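You operate a simulated robot arm through the tools that you are given. There is no shell and no other tool. Be economical: measure what you need, move in short steps, check, and stop when the job is done.

Carry out the task below with a simulated robot arm. There is one attempt and no reset: what you move stays moved.

Task
Park machine two: brake on, pressure knob to 0, counter zeroed, keys locked, key off.
Fine: COUNT stays the chosen mode.

It is judged by the outcome, as a careful person would: the job done as asked, and still so three seconds after it is handed in. It fails if anything else is knocked over, pushed out of place, dropped, spilled or broken.

Robot
A 7-joint arm with a two-finger parallel gripper, fixed in place. Base frame: the origin is at the foot of the arm, x ahead of it, y to its left, z up. Units: mm, degrees, N and s.
Its first joint turns from -166.0 to 166.0 degrees. Payload 4.4 kg.
The TCP is the grasp point between the finger pads, 23 mm short of the fingertips. In the tool frame z runs along the fingers and y along their closing line. Largest opening 94 mm; finger width 38, thickness 10; the body of the gripper, 54 by 96 mm, starts 39 mm behind the TCP.
Orientation is told as [roll, pitch, yaw] about the base's x, y, z axes, in that order, counted from this pose: with the fingers straight down and closing along the base's y, the tool's x points along the base's -x, its y along +y and its z along -z.

Tools
- The arm moves only by the tool arm_command. Its argument "deltas" is a list of rows, each a list of 7 numbers: the shift along the tool's x, y, z in units of 150 mm (1.0 is 150 mm), then the turn, a rotation vector about the tool's x, y, z in units of 180 degrees (1.0 is 180 degrees), then the opening, from 0 (shut) to 1 (fully open). In form: [[x, y, z, ax, ay, az, grip], ...]. A call has 1 to 10 rows; each row is the pose to reach, as a shift and turn from the pose commanded when the call began, along the tool's axes at that moment. A call with a number of a shift or a turn outside -1 to 1 is refused whole. A row lasts 0.2 s, in which the tool goes at most 50 mm and 8.6 degrees; a call with a longer step from one row to the next is refused whole, and so is a gripper value outside its range. A pose out of reach is approached as far as the arm can. The call stops where the force on the tool passes 40 N (or 10 N more than at its start, if that is more) or the arm is blocked; 0.2 s more then pass. Each finger travels about 72 mm/s and halts on what it meets, pressing with about 34 N; the grip force reading is that of the motor and also rises with nothing between the fingers. The clock runs only during rows and for 0.2 s after the last one: add rows that repeat a pose to give the fingers time. The reply holds the time, the measured pose of the TCP, the force on the tool along the base axes, the opening and the grip force, in the units named above and with some noise.
- Cameras (640 x 400 px; columns grow to the right, rows downward): "scene" is fixed at [219.8, 650.4, 1386.6]; the picture's right is [-0.73, -0.69, 0.00], its down [-0.30, 0.31, -0.90] and it looks along [0.62, -0.66, -0.43] (base axes); focal length 320 px, centre (320, 200). "wrist" rides on the gripper at [86, 16, -74] in the tool frame; the picture's right is [-0.18, 0.98, 0.00], its down [-0.58, -0.11, -0.81] and it looks along [-0.79, -0.15, 0.59] (tool axes); focal length 243 px, centre (320, 200).
- camera(camera): a new picture of that camera. It takes no simulated time.
- pixel_to_xyz(camera, pixels): there is no depth. For up to 12 entries [column, row, z] of the newest picture of that camera ("zoom" is the newest enlarged one), the place [x, y] in the base frame at which the ray of that pixel passes the height z, good to about 3 mm. It takes no simulated time.
- inspect(camera, box): a new picture of the part [left, top, right, bottom] of that camera's present view, enlarged. It takes no simulated time.
- finish_job(): hands the job in; it is judged then, once.

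Go step by step. Measure first, check grasps and placings, and put right what went wrong. The budget is 80 turns and 34 pictures, counting those below and the enlarged ones. Unless the task says otherwise, let go and move clear before handing in, and close with one line.

The tools are called as name(argument=value, ...) on one line, values as JSON. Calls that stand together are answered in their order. arm_command: Moves the arm, as the interface text tells. Its arguments: {"type":"object","properties":{"deltas":{"type":"array","items":{"type":"array","items":{"type":"number"}}}},"required":["deltas"]} The other tools are called the same way: camera (camera) takes a picture; pixel_to_xyz (camera, pixels) gives the place at which the rays of pixels pass given heights; inspect (camera, box) takes an enlarged picture of a part of a camera's view; finish_job () hands the job in.

At the start:

```text
clock: 0.0
tcp_pos: [655.5, 59.8, 1171.2]
tcp_rot: [0.1, 0.0, 0.0]
wrist_force: [0.3, 0.0, -0.3]
width: 93.8
grip_force: 0.0
```

scene: 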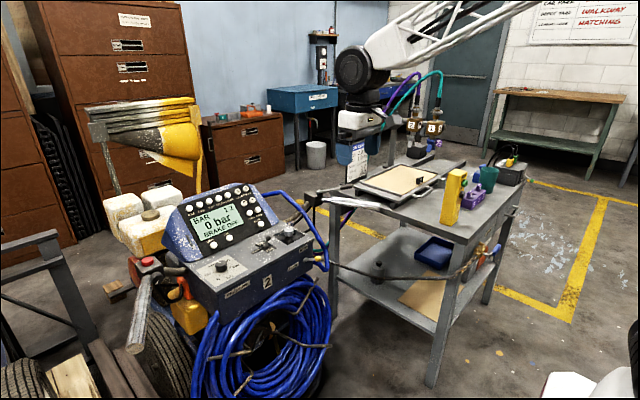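
wrist: 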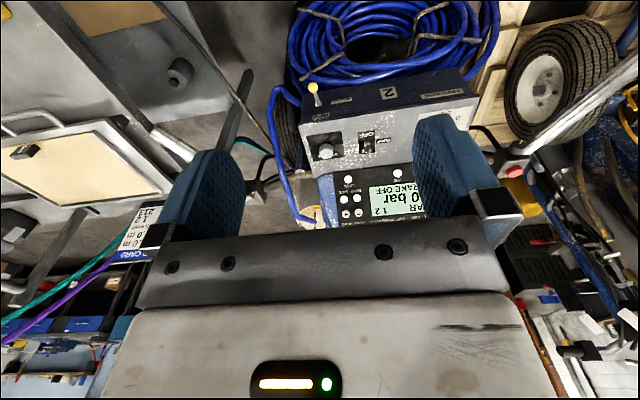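

The scene shows machine "2" with a display near (215,222) and panel near (250,260). I'll enlarge it to read the controls.

inspect(camera="scene", box=[155, 170, 335, 315])

inspect(camera="scene", box=[90, 220, 250, 360])

inspect(camera="scene", box=[320, 90, 540, 260])

inspect(camera="wrist", box=[270, 60, 510, 240])

```text
2.76 times, centred on (245, 242) of scene
```

zoom: 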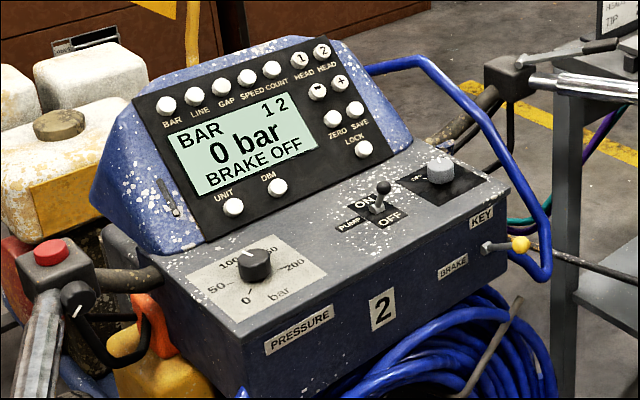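

```text
2.86 times, centred on (170, 290) of scene
```

zoom: 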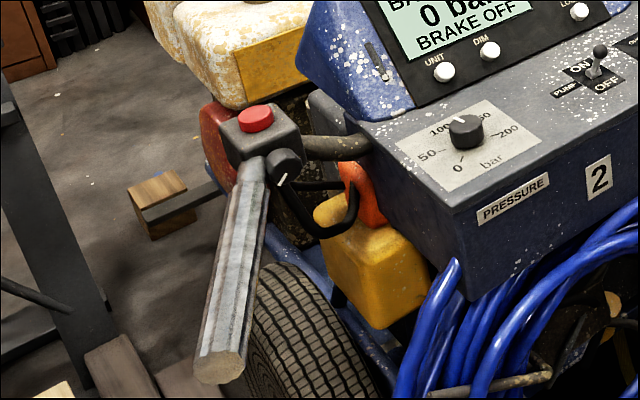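

```text
2.35 times, centred on (430, 175) of scene
```

zoom: 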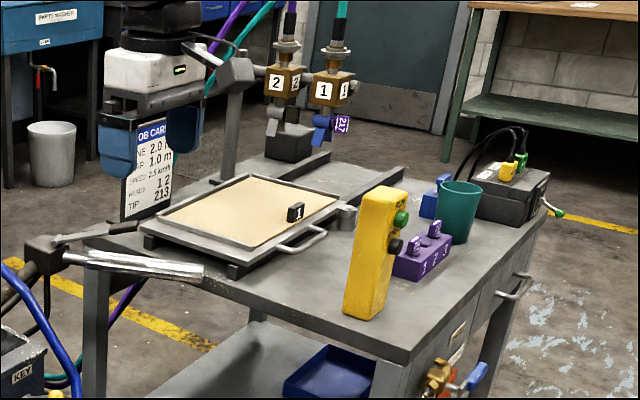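

```text
2.22 times, centred on (390, 150) of wrist
```

zoom: 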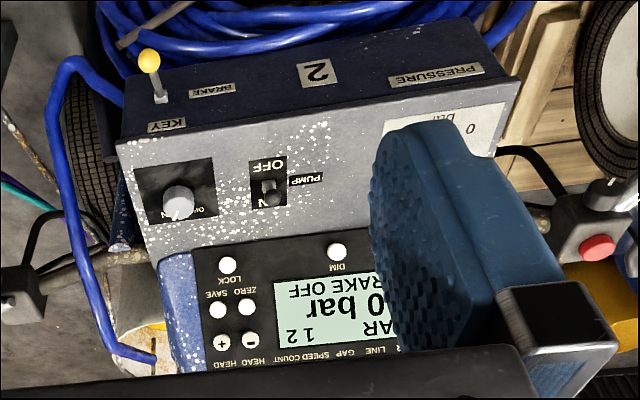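

The display reads BAR / 0 bar / BRAKE OFF; the key knob, brake lever (yellow tip), pressure knob, and COUNT/ZERO/LOCK buttons are all visible. I'll triangulate them from both cameras.

pixel_to_xyz(camera="zoom", pixels=[[148, 60, 850], [148, 60, 1000], [178, 203, 850], [178, 203, 1000], [227, 265, 850], [227, 265, 1000], [246, 307, 850], [246, 307, 1000], [270, 195, 850], [270, 195, 1000], [337, 252, 850], [337, 252, 1000]])

pixel_to_xyz(camera="scene", pixels=[[317.5, 257.6, 850], [317.5, 257.6, 1000], [288.5, 231.1, 850], [288.5, 231.1, 1000], [260.9, 223.5, 850], [260.9, 223.5, 1000], [249.3, 212.3, 850], [249.3, 212.3, 1000], [221.1, 265.2, 850], [221.1, 265.2, 1000], [227.2, 194.5, 850], [227.2, 194.5, 1000]])

```text
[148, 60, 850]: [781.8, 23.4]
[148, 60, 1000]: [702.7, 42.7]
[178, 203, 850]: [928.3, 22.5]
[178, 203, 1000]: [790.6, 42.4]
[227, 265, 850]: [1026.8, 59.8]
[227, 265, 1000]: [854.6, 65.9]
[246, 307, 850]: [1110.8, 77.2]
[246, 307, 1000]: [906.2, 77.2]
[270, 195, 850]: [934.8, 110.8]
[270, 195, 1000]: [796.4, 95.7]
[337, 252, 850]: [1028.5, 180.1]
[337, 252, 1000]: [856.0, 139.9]
```

```text
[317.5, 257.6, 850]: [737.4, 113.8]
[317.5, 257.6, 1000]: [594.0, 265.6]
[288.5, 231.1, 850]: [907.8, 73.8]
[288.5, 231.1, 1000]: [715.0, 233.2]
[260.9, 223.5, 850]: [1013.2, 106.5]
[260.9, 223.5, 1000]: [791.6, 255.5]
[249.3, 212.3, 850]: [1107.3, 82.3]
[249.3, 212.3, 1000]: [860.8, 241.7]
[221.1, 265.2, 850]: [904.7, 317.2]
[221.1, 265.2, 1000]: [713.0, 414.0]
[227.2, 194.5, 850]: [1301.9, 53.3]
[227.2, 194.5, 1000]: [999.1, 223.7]
```

Triangulation gives key (979,15,795), brake tip (835,10,748), LOCK (1084,58,801), ZERO (1116,77,845). I'll shift the gripper left and closer so the whole panel shows between the fingers.

arm_command(deltas=[[-0.1, 0.2, 0.1, 0, 0, 0, 1], [-0.2, 0.4, 0.2, 0, 0, 0, 1], [-0.3, 0.6, 0.3, 0, 0, 0, 1], [-0.3, 0.66, 0.4, 0, 0, 0, 1], [-0.3, 0.66, 0.4, 0, 0, 0, 1]])

inspect(camera="wrist", box=[160, 20, 480, 220])

```text
clock: 1.2
tcp_pos: [700.6, 158.7, 1110.8]
tcp_rot: [0.0, 0.0, 0.0]
wrist_force: [-0.1, 0.1, 0.1]
width: 94.0
grip_force: 0.0
```

```text
2.00 times, centred on (320, 120) of wrist
```

zoom: 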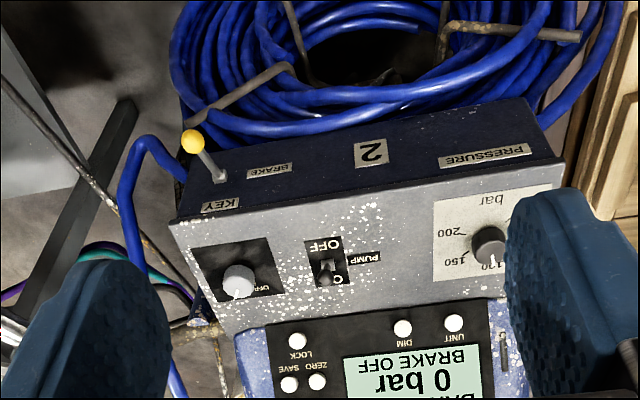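

Now the pressure knob (490,245), key (238,280) and pump switch are visible. I'll compute rays.

pixel_to_xyz(camera="zoom", pixels=[[490, 245, 750], [490, 245, 800], [238, 280, 800], [193, 140, 750], [220, 176, 750], [298, 341, 800], [317, 381, 845], [289, 384, 845], [172, 224, 780], [562, 162, 780], [327, 270, 790], [403, 328, 800]])

inspect(camera="wrist", box=[400, 90, 480, 140])

inspect(camera="scene", box=[190, 225, 320, 300])

```text
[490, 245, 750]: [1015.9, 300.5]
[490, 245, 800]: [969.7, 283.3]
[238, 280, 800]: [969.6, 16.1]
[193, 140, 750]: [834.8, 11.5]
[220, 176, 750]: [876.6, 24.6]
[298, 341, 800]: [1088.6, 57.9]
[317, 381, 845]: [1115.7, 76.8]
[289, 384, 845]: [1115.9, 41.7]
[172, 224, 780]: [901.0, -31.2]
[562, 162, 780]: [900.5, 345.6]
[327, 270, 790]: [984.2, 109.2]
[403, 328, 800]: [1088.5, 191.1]
```

```text
8.00 times, centred on (440, 115) of wrist
```

zoom: 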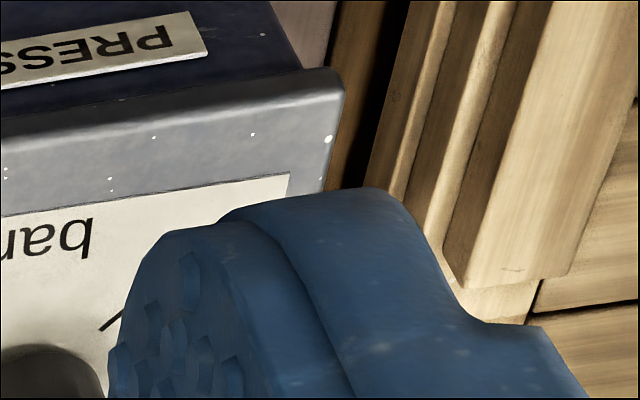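

```text
4.92 times, centred on (255, 262) of scene
```

zoom: 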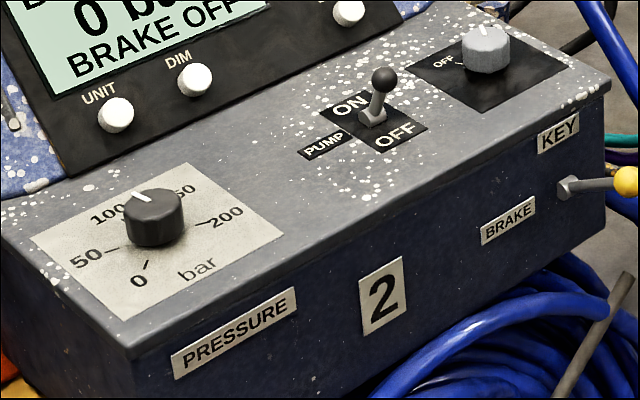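

I'll get rays for the brake lever root, the scale marks, the deck edges and the OFF mark from the newest scene zoom.

pixel_to_xyz(camera="zoom", pixels=[[567, 188, 700], [567, 188, 750], [626, 182, 750], [148, 265, 775], [110, 248, 775], [200, 222, 775], [154, 240, 775], [139, 195, 800], [160, 205, 800], [136, 360, 770], [608, 92, 770], [460, 65, 775]])

```text
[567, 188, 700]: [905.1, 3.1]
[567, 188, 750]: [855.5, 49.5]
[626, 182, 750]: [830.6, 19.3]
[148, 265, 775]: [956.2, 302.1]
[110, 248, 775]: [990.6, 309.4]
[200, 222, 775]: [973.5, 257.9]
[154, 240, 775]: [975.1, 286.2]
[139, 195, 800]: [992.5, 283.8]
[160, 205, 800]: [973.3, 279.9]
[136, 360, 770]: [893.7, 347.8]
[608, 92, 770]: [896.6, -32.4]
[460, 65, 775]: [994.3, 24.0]
```

The lever root is at (905,5,701) and its tip at (834,11,749), so it points up. The knob sits near (969,284), its pointer about 124° clockwise from the 0 tick. I'll close the gripper and go nearer to the brake lever for a close look.

arm_command(deltas=[[-0.05, -0.2, 0.2, 0, 0, 0, 0.5], [-0.1, -0.4, 0.4, 0, 0, 0, 0], [-0.15, -0.6, 0.6, 0, 0, 0, 0], [-0.2, -0.8, 0.8, 0, 0, 0, 0], [-0.2, -0.96, 0.96, 0, 0, 0, 0], [-0.2, -0.98, 0.98, 0, 0, 0, 0], [-0.2, -0.98, 0.98, 0, 0, 0, 0]])

camera(camera="wrist")

```text
clock: 2.8
tcp_pos: [729.7, 11.2, 963.2]
tcp_rot: [0.0, 0.0, 0.1]
wrist_force: [-0.8, 0.2, 0.5]
width: 0.2
grip_force: 34.5
```

```text
24 pictures are left
```

wrist: 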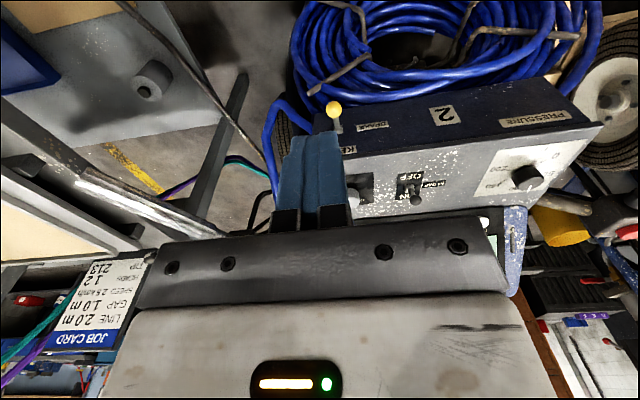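

The ball (334,109) is straight ahead of the fingers and the hose passes well to its right. I'll move above the lever tip.

arm_command(deltas=[[-0.2, 0, 0.15, 0, 0, 0, 0], [-0.4, 0, 0.35, 0, 0, 0, 0], [-0.6, 0, 0.6, 0, 0, 0, 0], [-0.74, 0, 0.85, 0, 0, 0, 0], [-0.74, 0, 0.95, 0, 0, 0, 0], [-0.74, 0, 0.95, 0, 0, 0, 0]])

inspect(camera="scene", box=[240, 180, 370, 290])

```text
clock: 4.2
tcp_pos: [843.5, 10.1, 819.9]
tcp_rot: [0.0, 0.0, 0.0]
wrist_force: [0.7, 0.0, 0.2]
width: 0.0
grip_force: 34.6
```

```text
3.64 times, centred on (305, 235) of scene
```

zoom: 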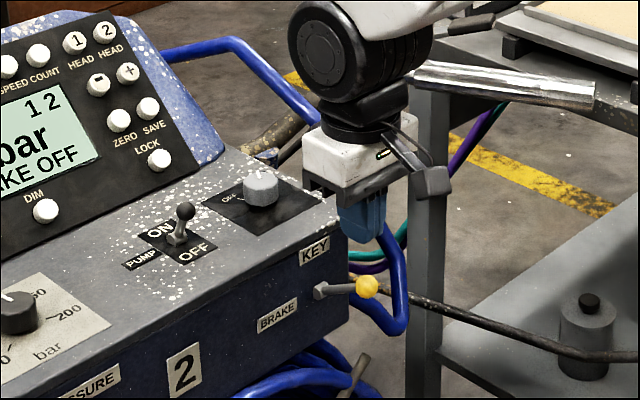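

Fingertips (365,240) are right above the ball (367,287). I'll push down.

arm_command(deltas=[[0, 0, 0.15, 0, 0, 0, 0], [0, 0, 0.22, 0, 0, 0, 0], [0, 0, 0.3, 0, 0, 0, 0], [0, 0, 0.38, 0, 0, 0, 0], [0, 0, 0.46, 0, 0, 0, 0], [0, 0, 0.54, 0, 0, 0, 0], [0, 0, 0.62, 0, 0, 0, 0], [0, 0, 0.7, 0, 0, 0, 0], [0, 0, 0.76, 0, 0, 0, 0]])

inspect(camera="scene", box=[190, 180, 350, 290])

```text
clock: 6.1
tcp_pos: [841.5, 11.8, 715.5]
tcp_rot: [0.0, -0.2, 0.1]
wrist_force: [-16.9, -2.2, 18.0]
width: 0.0
grip_force: 34.5
stopped in row 9: the force on the tool passed its limit (the readings are from after the stop); the commanded pose is now the measured one
```

```text
3.64 times, centred on (270, 235) of scene
```

zoom: 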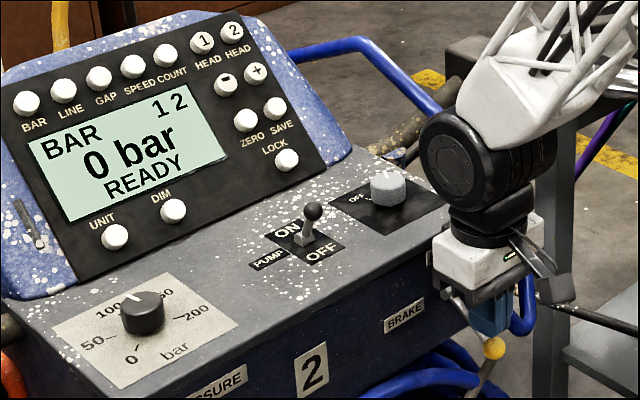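

The display now reads READY, so the brake is on, with the lever down at (494,348). I'll retreat upward, then tilt the tool forward for the buttons.

arm_command(deltas=[[0.05, 0, -0.2, 0, 0, 0, 0], [0.05, 0, -0.5, 0, 0, 0, 0], [0.05, 0, -0.8, 0, 0, 0, 0], [0.05, 0, -1, 0, 0, 0, 0], [0.05, 0, -1, 0, 0, 0, 0]])

arm_command(deltas=[[-0.1, 0.15, -0.2, 0, -0.045, 0, 0], [-0.2, 0.3, -0.4, 0, -0.09, 0, 0], [-0.3, 0.45, -0.6, 0, -0.135, 0, 0], [-0.4, 0.6, -0.8, 0, -0.18, 0, 0], [-0.5, 0.75, -0.95, 0, -0.2222, 0, 0], [-0.5, 0.79, -0.95, 0, -0.2222, 0, 0], [-0.5, 0.79, -0.95, 0, -0.2222, 0, 0]])

camera(camera="wrist")

```text
clock: 7.3
tcp_pos: [833.6, 10.6, 866.3]
tcp_rot: [0.0, -0.1, 0.0]
wrist_force: [-0.5, -0.3, 0.6]
width: 0.1
grip_force: 34.2
```

```text
clock: 8.9
tcp_pos: [909.8, 129.9, 1009.9]
tcp_rot: [0.0, -40.3, 0.0]
wrist_force: [0.8, -0.2, 1.0]
width: 0.0
grip_force: 34.2
```

```text
21 pictures are left
```

wrist: 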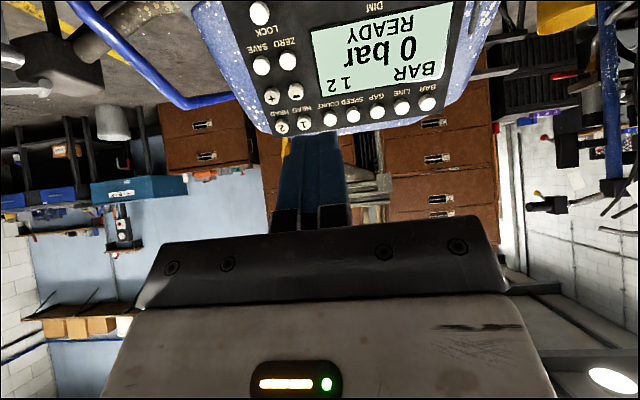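

COUNT is visible at (330,119), ZERO at (288,61), LOCK at (259,13). I'll take rays at the expected heights.

pixel_to_xyz(camera="wrist", pixels=[[330, 119, 910], [330, 119, 930], [288, 61, 845], [288, 61, 855], [259, 13, 801], [304, 124, 930], [353, 115, 920], [296, 91, 880]])

pixel_to_xyz(camera="scene", pixels=[[229.3, 195.2, 910], [229.3, 195.2, 930], [249.4, 213.2, 845], [249.4, 213.2, 855], [260.9, 223.8, 801]])

```text
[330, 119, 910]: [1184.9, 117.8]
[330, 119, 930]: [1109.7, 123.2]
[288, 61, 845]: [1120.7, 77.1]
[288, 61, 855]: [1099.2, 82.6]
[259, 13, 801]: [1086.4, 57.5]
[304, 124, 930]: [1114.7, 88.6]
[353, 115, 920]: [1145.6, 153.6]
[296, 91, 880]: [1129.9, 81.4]
```

```text
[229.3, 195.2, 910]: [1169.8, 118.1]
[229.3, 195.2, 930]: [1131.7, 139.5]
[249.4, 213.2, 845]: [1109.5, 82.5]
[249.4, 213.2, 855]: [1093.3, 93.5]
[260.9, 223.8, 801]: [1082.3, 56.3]
```

COUNT refines to (1154,121,918). I'll move toward a stand-off in front of it.

arm_command(deltas=[[-0.15, -0.02, 0.2, 0, 0, 0, 0], [-0.3, -0.04, 0.4, 0, 0, 0, 0], [-0.42, -0.06, 0.6, 0, 0, 0, 0], [-0.52, -0.06, 0.8, 0, 0, 0, 0], [-0.62, -0.06, 0.95, 0, 0, 0, 0], [-0.62, -0.06, 0.95, 0, 0, 0, 0]])

inspect(camera="wrist", box=[220, 20, 420, 160])

```text
clock: 10.3
tcp_pos: [1070.5, 118.1, 959.1]
tcp_rot: [0.0, -40.1, 0.0]
wrist_force: [0.2, -0.2, 0.0]
width: 0.2
grip_force: 34.0
```

```text
2.86 times, centred on (320, 90) of wrist
```

zoom: 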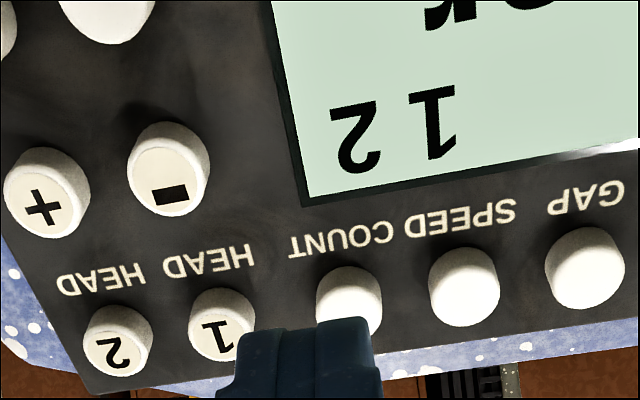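

The finger/button offset in the zoom (308 vs 348) matches parallax, with COUNT at y≈121. I'll press in slowly along the panel normal.

arm_command(deltas=[[-0.084, 0.02, 0.229, 0, 0, 0, 0], [-0.107, 0.02, 0.292, 0, 0, 0, 0], [-0.129, 0.02, 0.354, 0, 0, 0, 0], [-0.141, 0.02, 0.386, 0, 0, 0, 0], [-0.152, 0.02, 0.417, 0, 0, 0, 0], [-0.16, 0.02, 0.439, 0, 0, 0, 0]])

inspect(camera="scene", box=[160, 170, 290, 260])

```text
clock: 11.7
tcp_pos: [1132.7, 122.7, 923.3]
tcp_rot: [-0.1, -40.1, 0.0]
wrist_force: [-0.1, 0.4, 0.1]
width: 0.1
grip_force: 34.1
```

```text
4.44 times, centred on (225, 215) of scene
```

zoom: 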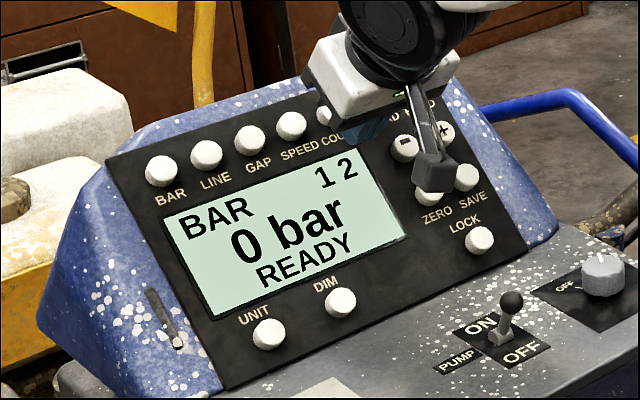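

No contact yet (force ≈ 0). I'll continue in small steps.

arm_command(deltas=[[-0.006, 0, 0.0157, 0, 0, 0, 0], [-0.0114, 0, 0.0314, 0, 0, 0, 0], [-0.017, 0, 0.047, 0, 0, 0, 0], [-0.0227, 0, 0.0627, 0, 0, 0, 0], [-0.0284, 0, 0.0784, 0, 0, 0, 0]])

inspect(camera="scene", box=[160, 170, 290, 260])

```text
clock: 12.9
tcp_pos: [1143.0, 124.6, 918.4]
tcp_rot: [0.0, -40.1, 0.0]
wrist_force: [-0.4, 0.5, 0.1]
width: 0.0
grip_force: 34.2
```

```text
4.44 times, centred on (225, 215) of scene
```

zoom: 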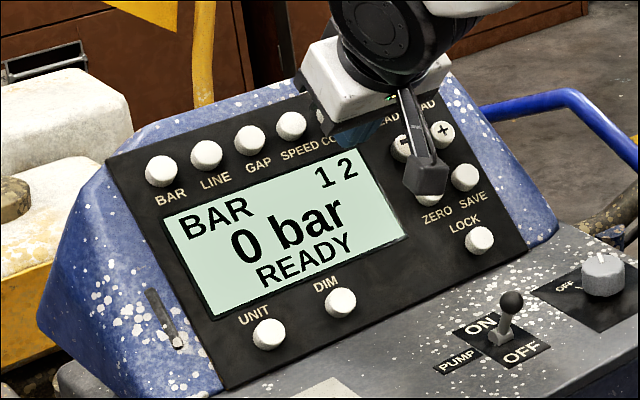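

Still no force. A wrist look will show where the fingertip is relative to the button.

inspect(camera="wrist", box=[220, 20, 420, 160])

```text
2.86 times, centred on (320, 90) of wrist
```

zoom: 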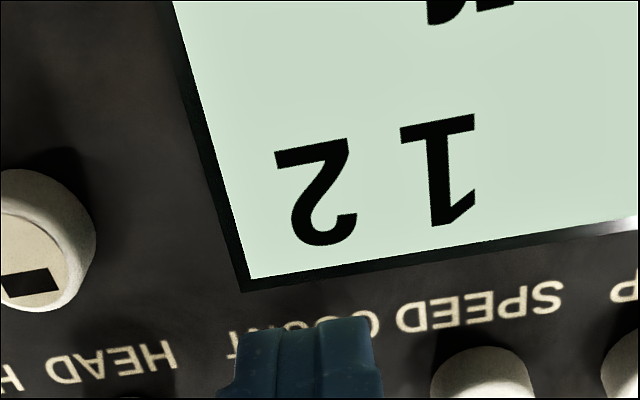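

The finger is over the COUNT label, too low on the slope (the tips are evidently rounded). I'll back off, shift up the slope, and press with the tip centre on the button.

arm_command(deltas=[[0.045, -0.02, -0.125, 0, 0, 0, 0], [-0.012, -0.02, -0.227, 0, 0, 0, 0], [-0.012, -0.02, -0.227, 0, 0, 0, 0], [-0.035, -0.02, -0.164, 0, 0, 0, 0], [-0.048, -0.02, -0.127, 0, 0, 0, 0], [-0.057, -0.02, -0.102, 0, 0, 0, 0], [-0.063, -0.02, -0.086, 0, 0, 0, 0], [-0.069, -0.02, -0.07, 0, 0, 0, 0]])

inspect(camera="scene", box=[160, 170, 290, 260])

```text
clock: 14.7
tcp_pos: [1144.5, 120.3, 932.0]
tcp_rot: [-0.1, -40.1, 0.0]
wrist_force: [0.3, 0.1, -0.4]
width: 0.1
grip_force: 34.1
```

```text
4.44 times, centred on (225, 215) of scene
```

zoom: 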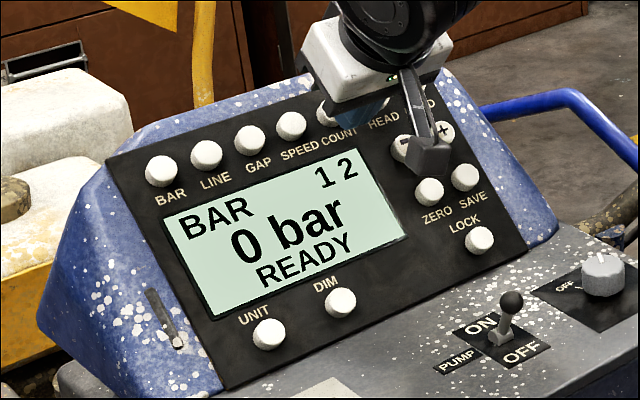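

Projection puts the tip right at the COUNT button (339,112), but there's still no contact; I'll press on in small steps.

arm_command(deltas=[[-0.006, 0, 0.0157, 0, 0, 0, 0], [-0.0114, 0, 0.0314, 0, 0, 0, 0], [-0.017, 0, 0.047, 0, 0, 0, 0], [-0.0227, 0, 0.0627, 0, 0, 0, 0], [-0.0284, 0, 0.0784, 0, 0, 0, 0], [-0.0284, 0, 0.0784, 0, 0, 0, 0]])

inspect(camera="scene", box=[160, 170, 290, 260])

```text
clock: 16.1
tcp_pos: [1155.0, 120.7, 926.6]
tcp_rot: [0.0, -40.1, 0.0]
wrist_force: [-0.3, 0.6, -0.2]
width: 0.0
grip_force: 33.9
```

```text
4.44 times, centred on (225, 215) of scene
```

zoom: 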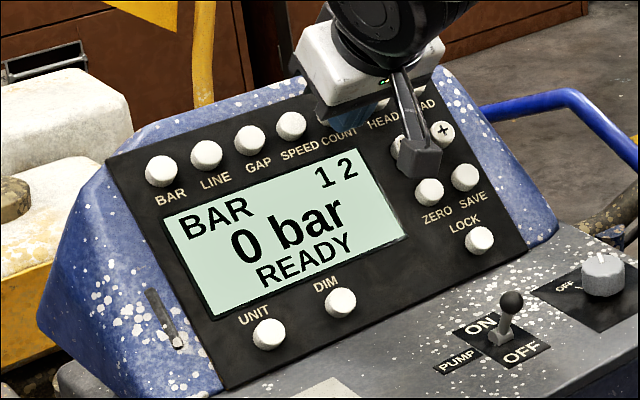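

Re-triangulating with the closer view puts COUNT deeper, near (1166,120,911). I'll continue pressing until there is a force.

arm_command(deltas=[[-0.006, 0, 0.0157, 0, 0, 0, 0], [-0.0114, 0, 0.0314, 0, 0, 0, 0], [-0.017, 0, 0.047, 0, 0, 0, 0], [-0.0227, 0, 0.0627, 0, 0, 0, 0], [-0.0284, 0, 0.0784, 0, 0, 0, 0], [-0.0284, 0, 0.0784, 0, 0, 0, 0]])

inspect(camera="scene", box=[160, 170, 290, 260])

```text
clock: 17.1
tcp_pos: [1161.6, 121.1, 924.5]
tcp_rot: [0.0, -40.1, -0.1]
wrist_force: [-20.0, 1.1, 10.3]
width: 0.0
grip_force: 33.9
stopped in row 4: the force on the tool passed its limit (the readings are from after the stop); the commanded pose is now the measured one
```

```text
4.44 times, centred on (225, 215) of scene
```

zoom: 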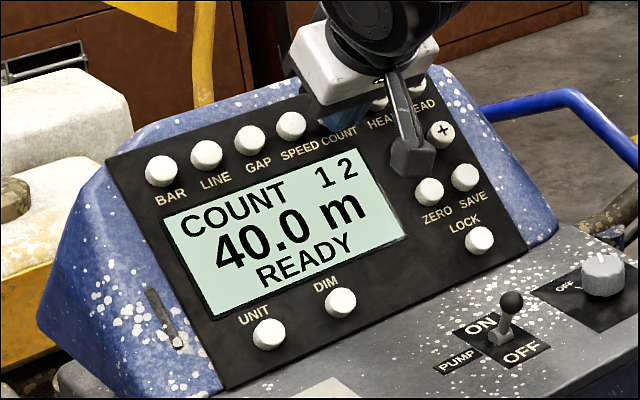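

The display shows COUNT 40.0 m, READY. I'll retreat and go to a stand-off in front of ZERO.

arm_command(deltas=[[0.057, 0, -0.175, 0, 0, 0, 0], [0.113, 0, -0.349, 0, 0, 0, 0], [0.28, -0.1, -0.29, 0, 0, 0, 0], [0.46, -0.2, -0.22, 0, 0, 0, 0], [0.632, -0.293, -0.162, 0, 0, 0, 0], [0.632, -0.293, -0.162, 0, 0, 0, 0]])

inspect(camera="wrist", box=[220, 20, 420, 160])

```text
clock: 18.5
tcp_pos: [1075.6, 76.9, 882.8]
tcp_rot: [0.0, -40.2, -0.1]
wrist_force: [-0.7, -1.0, -0.1]
width: 0.0
grip_force: 34.0
```

```text
2.86 times, centred on (320, 90) of wrist
```

zoom: 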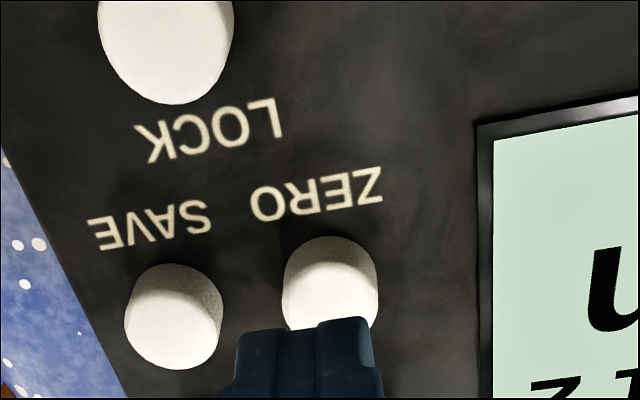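

ZERO is confirmed at about (1120,77,842), aligned with the finger. I'll press it.

arm_command(deltas=[[-0.01, 0, 0.1, 0, 0, 0, 0], [-0.033, 0, 0.165, 0, 0, 0, 0], [-0.048, 0, 0.213, 0, 0, 0, 0], [-0.053, 0, 0.229, 0, 0, 0, 0], [-0.058, 0, 0.245, 0, 0, 0, 0], [-0.063, 0, 0.26, 0, 0, 0, 0], [-0.069, 0, 0.277, 0, 0, 0, 0], [-0.074, 0, 0.293, 0, 0, 0, 0], [-0.079, 0, 0.309, 0, 0, 0, 0], [-0.084, 0, 0.325, 0, 0, 0, 0]])

inspect(camera="scene", box=[160, 170, 290, 260])

```text
clock: 19.5
tcp_pos: [1101.7, 76.8, 863.1]
tcp_rot: [0.0, -40.2, 0.0]
wrist_force: [-4.1, -0.9, 1.0]
width: 0.0
grip_force: 34.2
stopped in row 4: the force on the tool passed its limit (the readings are from after the stop); the commanded pose is now the measured one
```

```text
4.44 times, centred on (225, 215) of scene
```

zoom: 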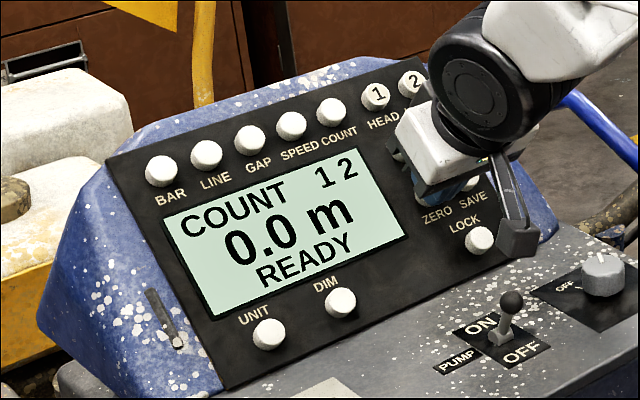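

The counter is 0.0 m with mode COUNT. Next I'll back off and move to LOCK with less tilt, so the fingertips and camera stay above the deck.

arm_command(deltas=[[0.041, 0, -0.127, 0, 0, 0, 0], [0.082, 0, -0.254, 0, 0, 0, 0], [0.18, -0.06, -0.21, 0, 0.04, 0, 0], [0.28, -0.1, -0.165, 0, 0.0833, 0, 0], [0.377, -0.129, -0.123, 0, 0.0833, 0, 0], [0.377, -0.129, -0.123, 0, 0.0833, 0, 0]])

inspect(camera="wrist", box=[220, 20, 420, 160])

inspect(camera="scene", box=[200, 180, 320, 265])

```text
clock: 20.9
tcp_pos: [1046.8, 57.9, 839.7]
tcp_rot: [0.0, -25.1, 0.0]
wrist_force: [0.1, 0.3, 0.3]
width: 0.0
grip_force: 33.6
```

```text
2.86 times, centred on (320, 90) of wrist
```

zoom: 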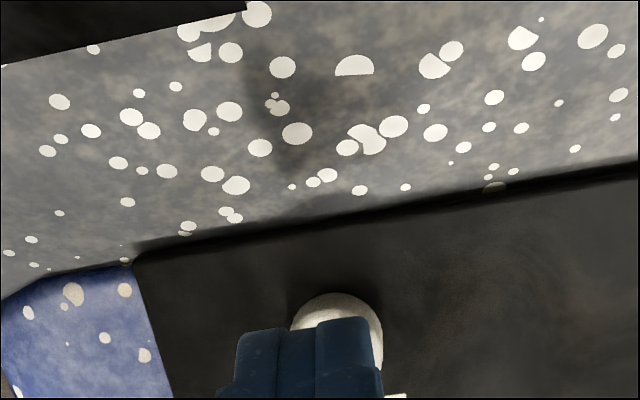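

```text
4.71 times, centred on (260, 222) of scene
```

zoom: 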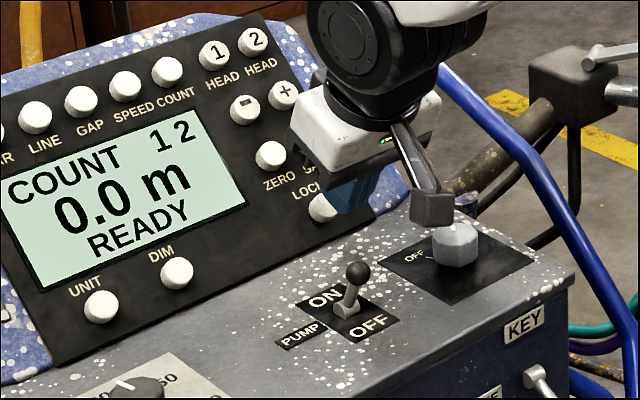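

LOCK lines up with the finger at (337,325), and the deck junction is ~20 mm lower. Pressing LOCK.

arm_command(deltas=[[-0.055, 0, 0.084, 0, 0, 0, 0], [-0.08, 0, 0.123, 0, 0, 0, 0], [-0.091, 0, 0.14, 0, 0, 0, 0], [-0.1, 0, 0.154, 0, 0, 0, 0], [-0.109, 0, 0.168, 0, 0, 0, 0], [-0.118, 0, 0.182, 0, 0, 0, 0], [-0.127, 0, 0.196, 0, 0, 0, 0], [-0.136, 0, 0.21, 0, 0, 0, 0], [-0.145, 0, 0.224, 0, 0, 0, 0]])

inspect(camera="scene", box=[160, 170, 290, 260])

```text
clock: 21.7
tcp_pos: [1068.4, 58.0, 830.9]
tcp_rot: [0.0, -25.2, 0.0]
wrist_force: [-5.6, 1.8, 7.5]
width: 0.0
grip_force: 33.8
stopped in row 4: the force on the tool passed its limit (the readings are from after the stop); the commanded pose is now the measured one
```

```text
4.44 times, centred on (225, 215) of scene
```

zoom: 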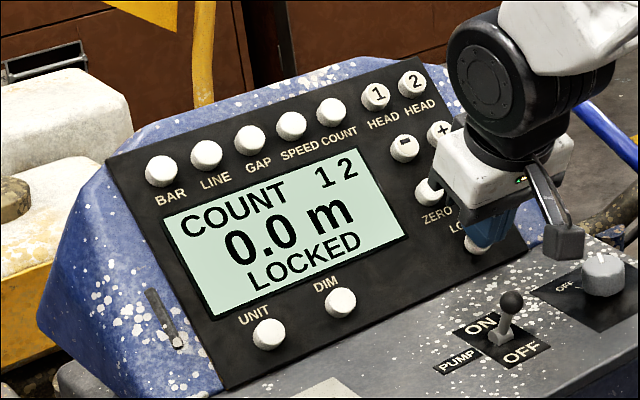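

Display now reads LOCKED, COUNT 0.0 m. I'll retreat, straighten the tool and head towards the pressure knob.

arm_command(deltas=[[0, 0, -0.3, 0, 0, 0, 0], [0, 0, -0.6, 0, 0, 0, 0], [0.06, 0.2, -0.75, 0, 0.045, 0, 0], [0.12, 0.45, -0.88, 0, 0.09, 0, 0], [0.2, 0.7, -1, 0, 0.139, 0, 0], [0.265, 0.933, -1, 0, 0.139, 0, 0], [0.265, 0.933, -1, 0, 0.139, 0, 0]])

```text
refused: row 5 steps farther than a row can; nothing moved
```

The row was just over the turn limit; I'll even the rotation out.

arm_command(deltas=[[0, 0, -0.3, 0, 0, 0, 0], [0, 0, -0.6, 0, 0, 0, 0], [0.06, 0.2, -0.75, 0, 0.046, 0, 0], [0.12, 0.45, -0.88, 0, 0.092, 0, 0], [0.2, 0.7, -1, 0, 0.139, 0, 0], [0.265, 0.933, -1, 0, 0.139, 0, 0], [0.265, 0.933, -1, 0, 0.139, 0, 0]])

```text
clock: 23.3
tcp_pos: [965.3, 198.0, 945.7]
tcp_rot: [0.0, -0.2, 0.0]
wrist_force: [-0.2, 0.6, -0.2]
width: 0.0
grip_force: 33.3
```

The tool is vertical. I'll rotate to yaw −60 while opening and moving above the knob.

arm_command(deltas=[[-0.025, 0.15, 0.1, 0, 0, 0.042, 0.6], [-0.025, 0.3, 0.2, 0, 0, 0.084, 0.6], [-0.025, 0.45, 0.3, 0, 0, 0.126, 0.6], [-0.025, 0.573, 0.4, 0, 0, 0.168, 0.6], [-0.025, 0.573, 0.5, 0, 0, 0.21, 0.6], [-0.025, 0.573, 0.5, 0, 0, 0.252, 0.6], [-0.025, 0.573, 0.5, 0, 0, 0.294, 0.6], [-0.025, 0.573, 0.5, 0, 0, 0.333, 0.6], [-0.025, 0.573, 0.5, 0, 0, 0.333, 0.6]])

inspect(camera="scene", box=[170, 220, 280, 300])

```text
clock: 25.3
tcp_pos: [972.7, 283.0, 872.9]
tcp_rot: [0.2, -0.1, -60.1]
wrist_force: [0.0, -0.2, -0.1]
width: 56.4
grip_force: 0.0
```

```text
5.00 times, centred on (225, 260) of scene
```

zoom: 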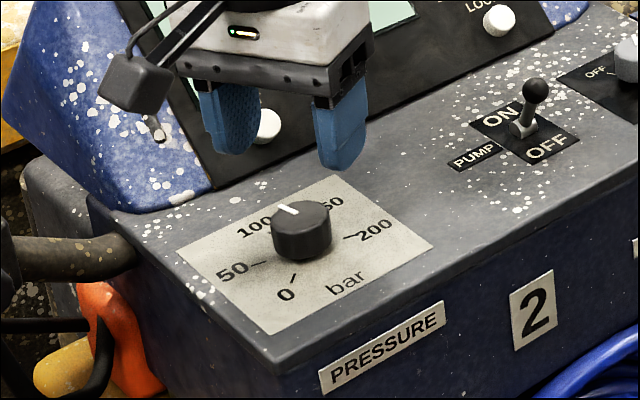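

The gripper axis projects onto the knob top centre (301,213). I'll measure the pointer and tick directions.

pixel_to_xyz(camera="zoom", pixels=[[297, 273, 775], [290, 287, 775], [251, 265, 775], [268, 262, 775], [345, 236, 775], [357, 240, 775], [280, 206, 801], [297, 213, 801], [272, 240, 778], [331, 235, 778], [272, 213, 800], [331, 213, 800]])

```text
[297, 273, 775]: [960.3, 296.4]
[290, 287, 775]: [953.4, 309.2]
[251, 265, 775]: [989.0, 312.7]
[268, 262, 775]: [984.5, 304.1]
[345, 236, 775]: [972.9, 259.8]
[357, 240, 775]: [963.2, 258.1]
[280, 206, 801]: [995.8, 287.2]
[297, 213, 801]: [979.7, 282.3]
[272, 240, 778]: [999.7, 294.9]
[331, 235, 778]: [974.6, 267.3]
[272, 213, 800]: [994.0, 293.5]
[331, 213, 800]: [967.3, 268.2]
```

Zero tick bears ≈120°, pointer ≈15°, so about +105° CCW is needed. I'll descend and grip the knob.

arm_command(deltas=[[0, 0, 0.15, 0, 0, 0, 0.6], [0, 0, 0.3, 0, 0, 0, 0.6], [0, 0, 0.4, 0, 0, 0, 0.6], [0, 0, 0.44, 0, 0, 0, 0.6], [0, 0, 0.44, 0, 0, 0, 0.3], [0, 0, 0.44, 0, 0, 0, 0.1], [0, 0, 0.44, 0, 0, 0, 0.1], [0, 0, 0.44, 0, 0, 0, 0.1]])

```text
clock: 26.6
tcp_pos: [972.9, 286.9, 806.2]
tcp_rot: [0.5, -0.2, -59.9]
wrist_force: [39.0, 17.7, -16.6]
width: 33.6
grip_force: 27.6
stopped in row 6: the force on the tool passed its limit (the readings are from after the stop); the commanded pose is now the measured one
```

A finger met the knob first and the tool was pushed along +y of the tool. I'll hold the measured pose and continue closing, shifting slightly with the push.

arm_command(deltas=[[0, 0.01, 0, 0, 0, 0, 0.3], [0, 0.015, 0, 0, 0, 0, 0.3]])

```text
clock: 27.2
tcp_pos: [973.8, 286.9, 807.0]
tcp_rot: [0.3, -0.1, -59.9]
wrist_force: [-12.1, 3.8, 4.9]
width: 33.3
grip_force: 44.9
```

The knob is gripped (33.3 mm). Turning it CCW 54° first, then check.

arm_command(deltas=[[0, 0, 0, 0, 0, -0.03, 0.2], [0, 0, 0, 0, 0, -0.07, 0.2], [0, 0, 0, 0, 0, -0.11, 0.2], [0, 0, 0, 0, 0, -0.15, 0.2], [0, 0, 0, 0, 0, -0.19, 0.2], [0, 0, 0, 0, 0, -0.23, 0.2], [0, 0, 0, 0, 0, -0.27, 0.2], [0, 0, 0, 0, 0, -0.3, 0.2]])

```text
clock: 27.9
tcp_pos: [973.2, 286.0, 808.1]
tcp_rot: [0.2, -0.2, -48.7]
wrist_force: [-12.1, -4.7, 7.6]
width: 33.4
grip_force: 44.8
stopped in row 3: the force on the tool passed its limit (the readings are from after the stop); the commanded pose is now the measured one
```

Force stopped it after 11°; probably the grip is off the knob's axis. I'll look.

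inspect(camera="scene", box=[180, 230, 260, 290])

```text
6.67 times, centred on (220, 260) of scene
```

zoom: 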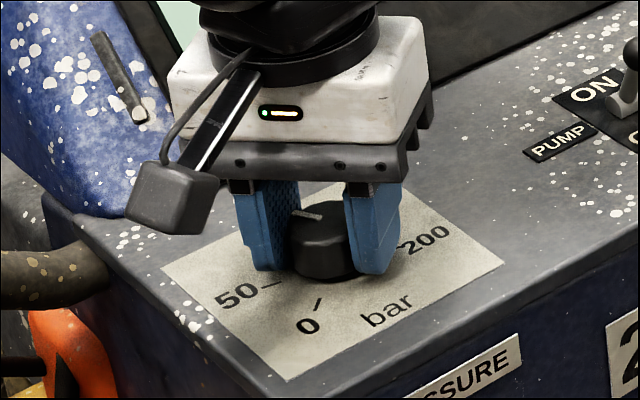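

The knob did turn some (pointer at 292→322,213). Combining grip balance and image rays, the knob axis is near (974.5,282), so I'm ~4 mm off; I'll release, re-centre and grip again.

arm_command(deltas=[[0, 0, 0, 0, 0, 0, 0.5], [-0.026, -0.011, 0, 0, 0, 0, 0.5], [-0.026, -0.011, 0, 0, 0, 0, 0.5], [-0.026, -0.011, 0, 0, 0, 0, 0.4], [-0.026, -0.011, 0, 0, 0, 0, 0.36], [-0.026, -0.011, 0, 0, 0, 0, 0.33], [-0.026, -0.011, 0, 0, 0, 0, 0.32]])

```text
clock: 29.5
tcp_pos: [975.7, 282.3, 806.6]
tcp_rot: [0.3, -0.2, -48.7]
wrist_force: [8.6, 9.3, -2.5]
width: 36.0
grip_force: 6.7
```

The + finger touches first by about 1.3 mm. I'll shift that much and close.

arm_command(deltas=[[0, 0.009, 0, 0, 0, 0, 0.38], [0, 0.009, 0, 0, 0, 0, 0.34], [0, 0.009, 0, 0, 0, 0, 0.3], [0, 0.009, 0, 0, 0, 0, 0.3]])

```text
clock: 30.5
tcp_pos: [977.5, 283.0, 807.0]
tcp_rot: [0.3, -0.1, -48.7]
wrist_force: [4.4, 3.1, -2.9]
width: 33.3
grip_force: 45.1
```

Grip is now balanced (≈5 N). Turning CCW again.

arm_command(deltas=[[0, 0, 0, 0, 0, -0.025, 0.25], [0, 0, 0, 0, 0, -0.05, 0.25], [0, 0, 0, 0, 0, -0.08, 0.25], [0, 0, 0, 0, 0, -0.11, 0.25], [0, 0, 0, 0, 0, -0.14, 0.25], [0, 0, 0, 0, 0, -0.17, 0.25], [0, 0, 0, 0, 0, -0.2, 0.25], [0, 0, 0, 0, 0, -0.23, 0.25], [0, 0, 0, 0, 0, -0.26, 0.25]])

```text
clock: 31.4
tcp_pos: [977.3, 284.0, 806.9]
tcp_rot: [0.3, -0.4, -31.2]
wrist_force: [10.6, 7.1, -7.2]
width: 33.5
grip_force: 45.4
stopped in row 4: the force on the tool passed its limit (the readings are from after the stop); the commanded pose is now the measured one
```

It advanced another 17°. I'll release and re-grip at this yaw to find the axis along the new closing line.

arm_command(deltas=[[0, 0, 0, 0, 0, 0, 0.5], [0, 0, 0, 0, 0, 0, 0.5], [0, 0, 0, 0, 0, 0, 0.4], [0, 0, 0, 0, 0, 0, 0.37], [0, 0, 0, 0, 0, 0, 0.36], [0, 0, 0, 0, 0, 0, 0.35]])

```text
clock: 32.8
tcp_pos: [976.2, 282.5, 808.3]
tcp_rot: [0.4, -0.4, -31.3]
wrist_force: [1.3, 2.7, -0.2]
width: 34.2
grip_force: 1.9
```

Solving the three grip balances gives the knob axis at (979,281). I'll re-centre there and grip.

arm_command(deltas=[[0, 0, 0, 0, 0, 0, 0.5], [-0.0205, 0.002, 0, 0, 0, 0, 0.5], [-0.0205, 0.002, 0, 0, 0, 0, 0.4], [-0.0205, 0.002, 0, 0, 0, 0, 0.36], [-0.0205, 0.002, 0, 0, 0, 0, 0.32], [-0.0205, 0.002, 0, 0, 0, 0, 0.32]])

arm_command(deltas=[[0, 0, 0, 0, 0, -0.025, 0.3], [0, 0, 0, 0, 0, -0.05, 0.3], [0, 0, 0, 0, 0, -0.08, 0.3], [0, 0, 0, 0, 0, -0.11, 0.3], [0, 0, 0, 0, 0, -0.14, 0.3], [0, 0, 0, 0, 0, -0.17, 0.3], [0, 0, 0, 0, 0, -0.2, 0.3], [0, 0, 0, 0, 0, -0.23, 0.3]])

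inspect(camera="scene", box=[180, 230, 260, 290])

```text
clock: 34.2
tcp_pos: [979.0, 282.3, 807.9]
tcp_rot: [0.3, -0.2, -31.3]
wrist_force: [8.6, 8.6, -2.8]
width: 33.7
grip_force: 45.0
```

```text
clock: 35.2
tcp_pos: [980.0, 283.4, 808.7]
tcp_rot: [0.3, -0.4, -14.4]
wrist_force: [8.0, 8.3, -6.5]
width: 33.2
grip_force: 44.8
stopped in row 4: the force on the tool passed its limit (the readings are from after the stop); the commanded pose is now the measured one
```

```text
6.67 times, centred on (220, 260) of scene
```

zoom: 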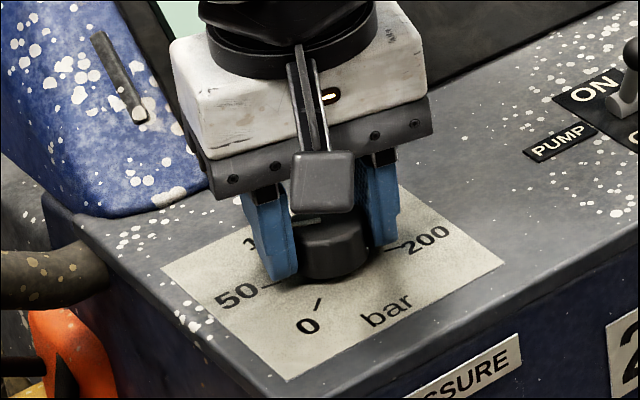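

The pointer edge is visible at (298,222)–(320,219); I'll compute its bearing.

pixel_to_xyz(camera="zoom", pixels=[[297, 223, 801], [322, 219, 801], [333, 232, 801], [318, 305, 775], [262, 288, 775], [405, 245, 775]])

```text
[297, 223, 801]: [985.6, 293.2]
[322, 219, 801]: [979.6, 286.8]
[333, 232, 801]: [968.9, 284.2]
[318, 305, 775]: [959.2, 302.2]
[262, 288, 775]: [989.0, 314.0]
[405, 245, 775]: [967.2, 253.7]
```

The pointer is now at ≈48°, so ~72° remain. The force keeps pulling toward (+x,+y), so I'll release, shift ~1 mm that way, and re-grip.

arm_command(deltas=[[0, 0, 0, 0, 0, 0, 0.5], [0, 0, 0, 0, 0, 0, 0.5], [-0.006, 0.005, 0, 0, 0, 0, 0.4], [-0.006, 0.005, 0, 0, 0, 0, 0.36], [-0.006, 0.005, 0, 0, 0, 0, 0.35], [-0.006, 0.005, 0, 0, 0, 0, 0.34]])

```text
clock: 36.6
tcp_pos: [981.9, 282.6, 807.9]
tcp_rot: [0.3, -0.5, -14.5]
wrist_force: [-0.7, -2.8, 0.8]
width: 33.5
grip_force: 44.6
```

Nicely balanced now (−0.7, −2.8). Turning on.

arm_command(deltas=[[0, 0, 0, 0, 0, -0.02, 0.3], [0, 0, 0, 0, 0, -0.045, 0.3], [0, 0, 0, 0, 0, -0.07, 0.3], [0, 0, 0, 0, 0, -0.095, 0.3], [0, 0, 0, 0, 0, -0.12, 0.3], [0, 0, 0, 0, 0, -0.145, 0.3], [0, 0, 0, 0, 0, -0.17, 0.3], [0, 0, 0, 0, 0, -0.195, 0.3], [0, 0, 0, 0, 0, -0.22, 0.3], [0, 0, 0, 0, 0, -0.24, 0.3]])

```text
clock: 38.1
tcp_pos: [980.2, 286.8, 808.1]
tcp_rot: [0.1, -0.5, 13.2]
wrist_force: [2.4, 8.8, -4.6]
width: 33.3
grip_force: 45.1
stopped in row 7: the force on the tool passed its limit (the readings are from after the stop); the commanded pose is now the measured one
```

It turned another 28°. A least-squares over all grip balances gives an axis near (975.5,284.3), so I'll re-centre there.

arm_command(deltas=[[0, 0, 0, 0, 0, 0, 0.5], [0, 0, 0, 0, 0, 0, 0.5], [0.034, -0.009, 0, 0, 0, 0, 0.45], [0.034, -0.009, 0, 0, 0, 0, 0.36], [0.034, -0.009, 0, 0, 0, 0, 0.35], [0.034, -0.009, 0, 0, 0, 0, 0.34]])

arm_command(deltas=[[0, 0, 0, 0, 0, -0.02, 0.3], [0, 0, 0, 0, 0, -0.045, 0.3], [0, 0, 0, 0, 0, -0.07, 0.3], [0, 0, 0, 0, 0, -0.095, 0.3], [0, 0, 0, 0, 0, -0.12, 0.3], [0, 0, 0, 0, 0, -0.145, 0.3], [0, 0, 0, 0, 0, -0.17, 0.3], [0, 0, 0, 0, 0, -0.19, 0.3]])

```text
clock: 39.5
tcp_pos: [976.4, 283.6, 807.1]
tcp_rot: [0.0, -0.4, 13.3]
wrist_force: [-4.4, 10.4, -0.5]
width: 37.1
grip_force: 5.7
```

```text
clock: 41.3
tcp_pos: [976.1, 284.3, 807.9]
tcp_rot: [-0.2, -0.4, 47.5]
wrist_force: [-11.7, 15.1, 1.8]
width: 37.1
grip_force: 10.2
```

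At width 37 only one finger was touching, so that turn mostly slipped. The axis is ~2 mm further along tool +y; I'll re-centre here and grip properly.

arm_command(deltas=[[0, 0, 0, 0, 0, 0, 0.5], [0, 0, 0, 0, 0, 0, 0.5], [0, 0.011, 0, 0, 0, 0, 0.45], [0, 0.011, 0, 0, 0, 0, 0.38], [0, 0.011, 0, 0, 0, 0, 0.35], [0, 0.011, 0, 0, 0, 0, 0.32], [0, 0.011, 0, 0, 0, 0, 0.31]])

inspect(camera="scene", box=[180, 230, 260, 290])

```text
clock: 42.9
tcp_pos: [974.4, 283.3, 808.6]
tcp_rot: [-0.1, -0.4, 47.5]
wrist_force: [-9.3, 9.9, 1.9]
width: 33.2
grip_force: 45.2
```

```text
6.67 times, centred on (220, 260) of scene
```

zoom: 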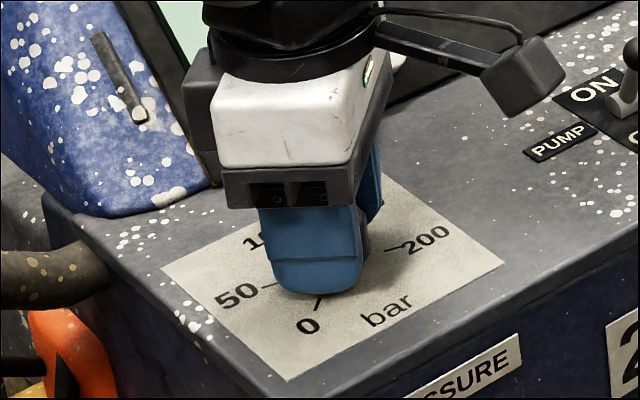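

The view is blocked by a finger, so I'll turn a further ~30° with the balanced grip and then lift off to read it.

arm_command(deltas=[[0, 0.004, 0, 0, 0, -0.02, 0.3], [0, 0.004, 0, 0, 0, -0.045, 0.3], [0, 0.004, 0, 0, 0, -0.07, 0.3], [0, 0.004, 0, 0, 0, -0.095, 0.3], [0, 0.004, 0, 0, 0, -0.12, 0.3], [0, 0.004, 0, 0, 0, -0.145, 0.3], [0, 0.004, 0, 0, 0, -0.17, 0.3]])

```text
clock: 44.5
tcp_pos: [974.2, 284.4, 807.5]
tcp_rot: [-0.4, -0.3, 78.1]
wrist_force: [5.5, -4.1, 0.9]
width: 33.7
grip_force: 45.1
```

Turned freely to yaw 78. I'll open, lift and read the pointer.

arm_command(deltas=[[0, 0, 0, 0, 0, 0, 0.6], [0, 0, 0, 0, 0, 0, 0.6], [0, 0, -0.2, 0, 0, 0, 0.6], [0, 0, -0.45, 0, 0, 0, 0.6], [0, 0, -0.45, 0, 0, 0, 0.6]])

inspect(camera="scene", box=[180, 230, 260, 290])

```text
clock: 45.7
tcp_pos: [972.5, 285.1, 873.6]
tcp_rot: [-0.4, -0.4, 78.1]
wrist_force: [-0.3, 0.9, 0.4]
width: 56.6
grip_force: 0.1
```

```text
6.67 times, centred on (220, 260) of scene
```

zoom: 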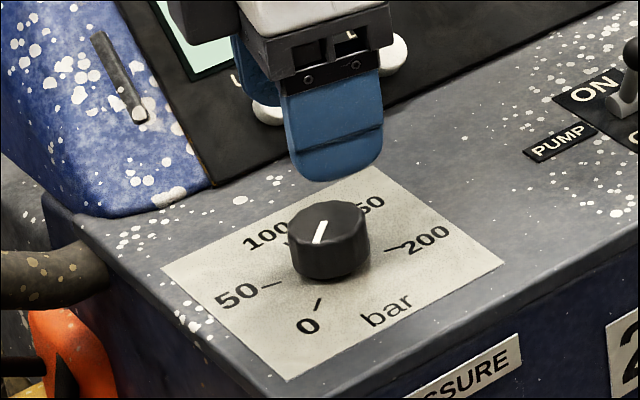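

The pointer line (326,221)→(316,243) looks nearly parallel to the 0 tick (321,299)→(315,311). I'll compute both bearings.

pixel_to_xyz(camera="zoom", pixels=[[326, 221, 801], [316, 243, 801], [322, 298, 775], [314, 312, 775], [262, 288, 775], [281, 284, 775], [390, 246, 775], [408, 249, 775], [330, 222, 801], [283, 236, 775]])

```text
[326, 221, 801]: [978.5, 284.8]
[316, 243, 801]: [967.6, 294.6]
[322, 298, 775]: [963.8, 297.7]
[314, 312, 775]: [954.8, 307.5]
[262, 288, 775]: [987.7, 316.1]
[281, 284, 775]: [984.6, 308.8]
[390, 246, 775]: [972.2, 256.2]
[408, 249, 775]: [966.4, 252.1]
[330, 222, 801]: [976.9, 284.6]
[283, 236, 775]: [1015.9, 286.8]
```

They're within several degrees. One tight zoom to compare precisely.

inspect(camera="scene", box=[205, 254, 237, 282])

```text
14.29 times, centred on (221, 268) of scene
```

zoom: 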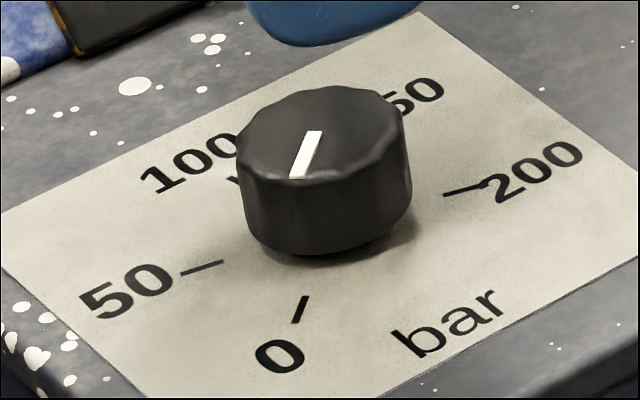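

In the label plane the pointer lies ~61° past the 50 mark, where 0 is at 60°: the knob is at 0. Now I'll travel to the key while turning back the wrist.

arm_command(deltas=[[0.03, 0, -0.1, 0, 0, 0.046, 0.6], [0.1, -0.02, -0.2, 0, 0, 0.092, 0.6], [0.2, -0.04, -0.2, 0, 0, 0.138, 0.6], [0.32, -0.07, -0.2, 0, 0, 0.184, 0.6], [0.44, -0.1, -0.2, 0, 0, 0.23, 0.6], [0.56, -0.12, -0.2, 0, 0, 0.276, 0.6], [0.68, -0.15, -0.2, 0, 0, 0.322, 0.6], [0.8, -0.18, -0.2, 0, 0, 0.368, 0.6], [0.9, -0.2, -0.2, 0, 0, 0.414, 0.6], [0.9, -0.2, -0.2, 0, 0, 0.46, 0.6]])

```text
clock: 47.9
tcp_pos: [975.9, 144.7, 904.9]
tcp_rot: [0.3, -0.4, -4.9]
wrist_force: [-0.3, 0.1, 0.1]
width: 56.3
grip_force: 0.0
```

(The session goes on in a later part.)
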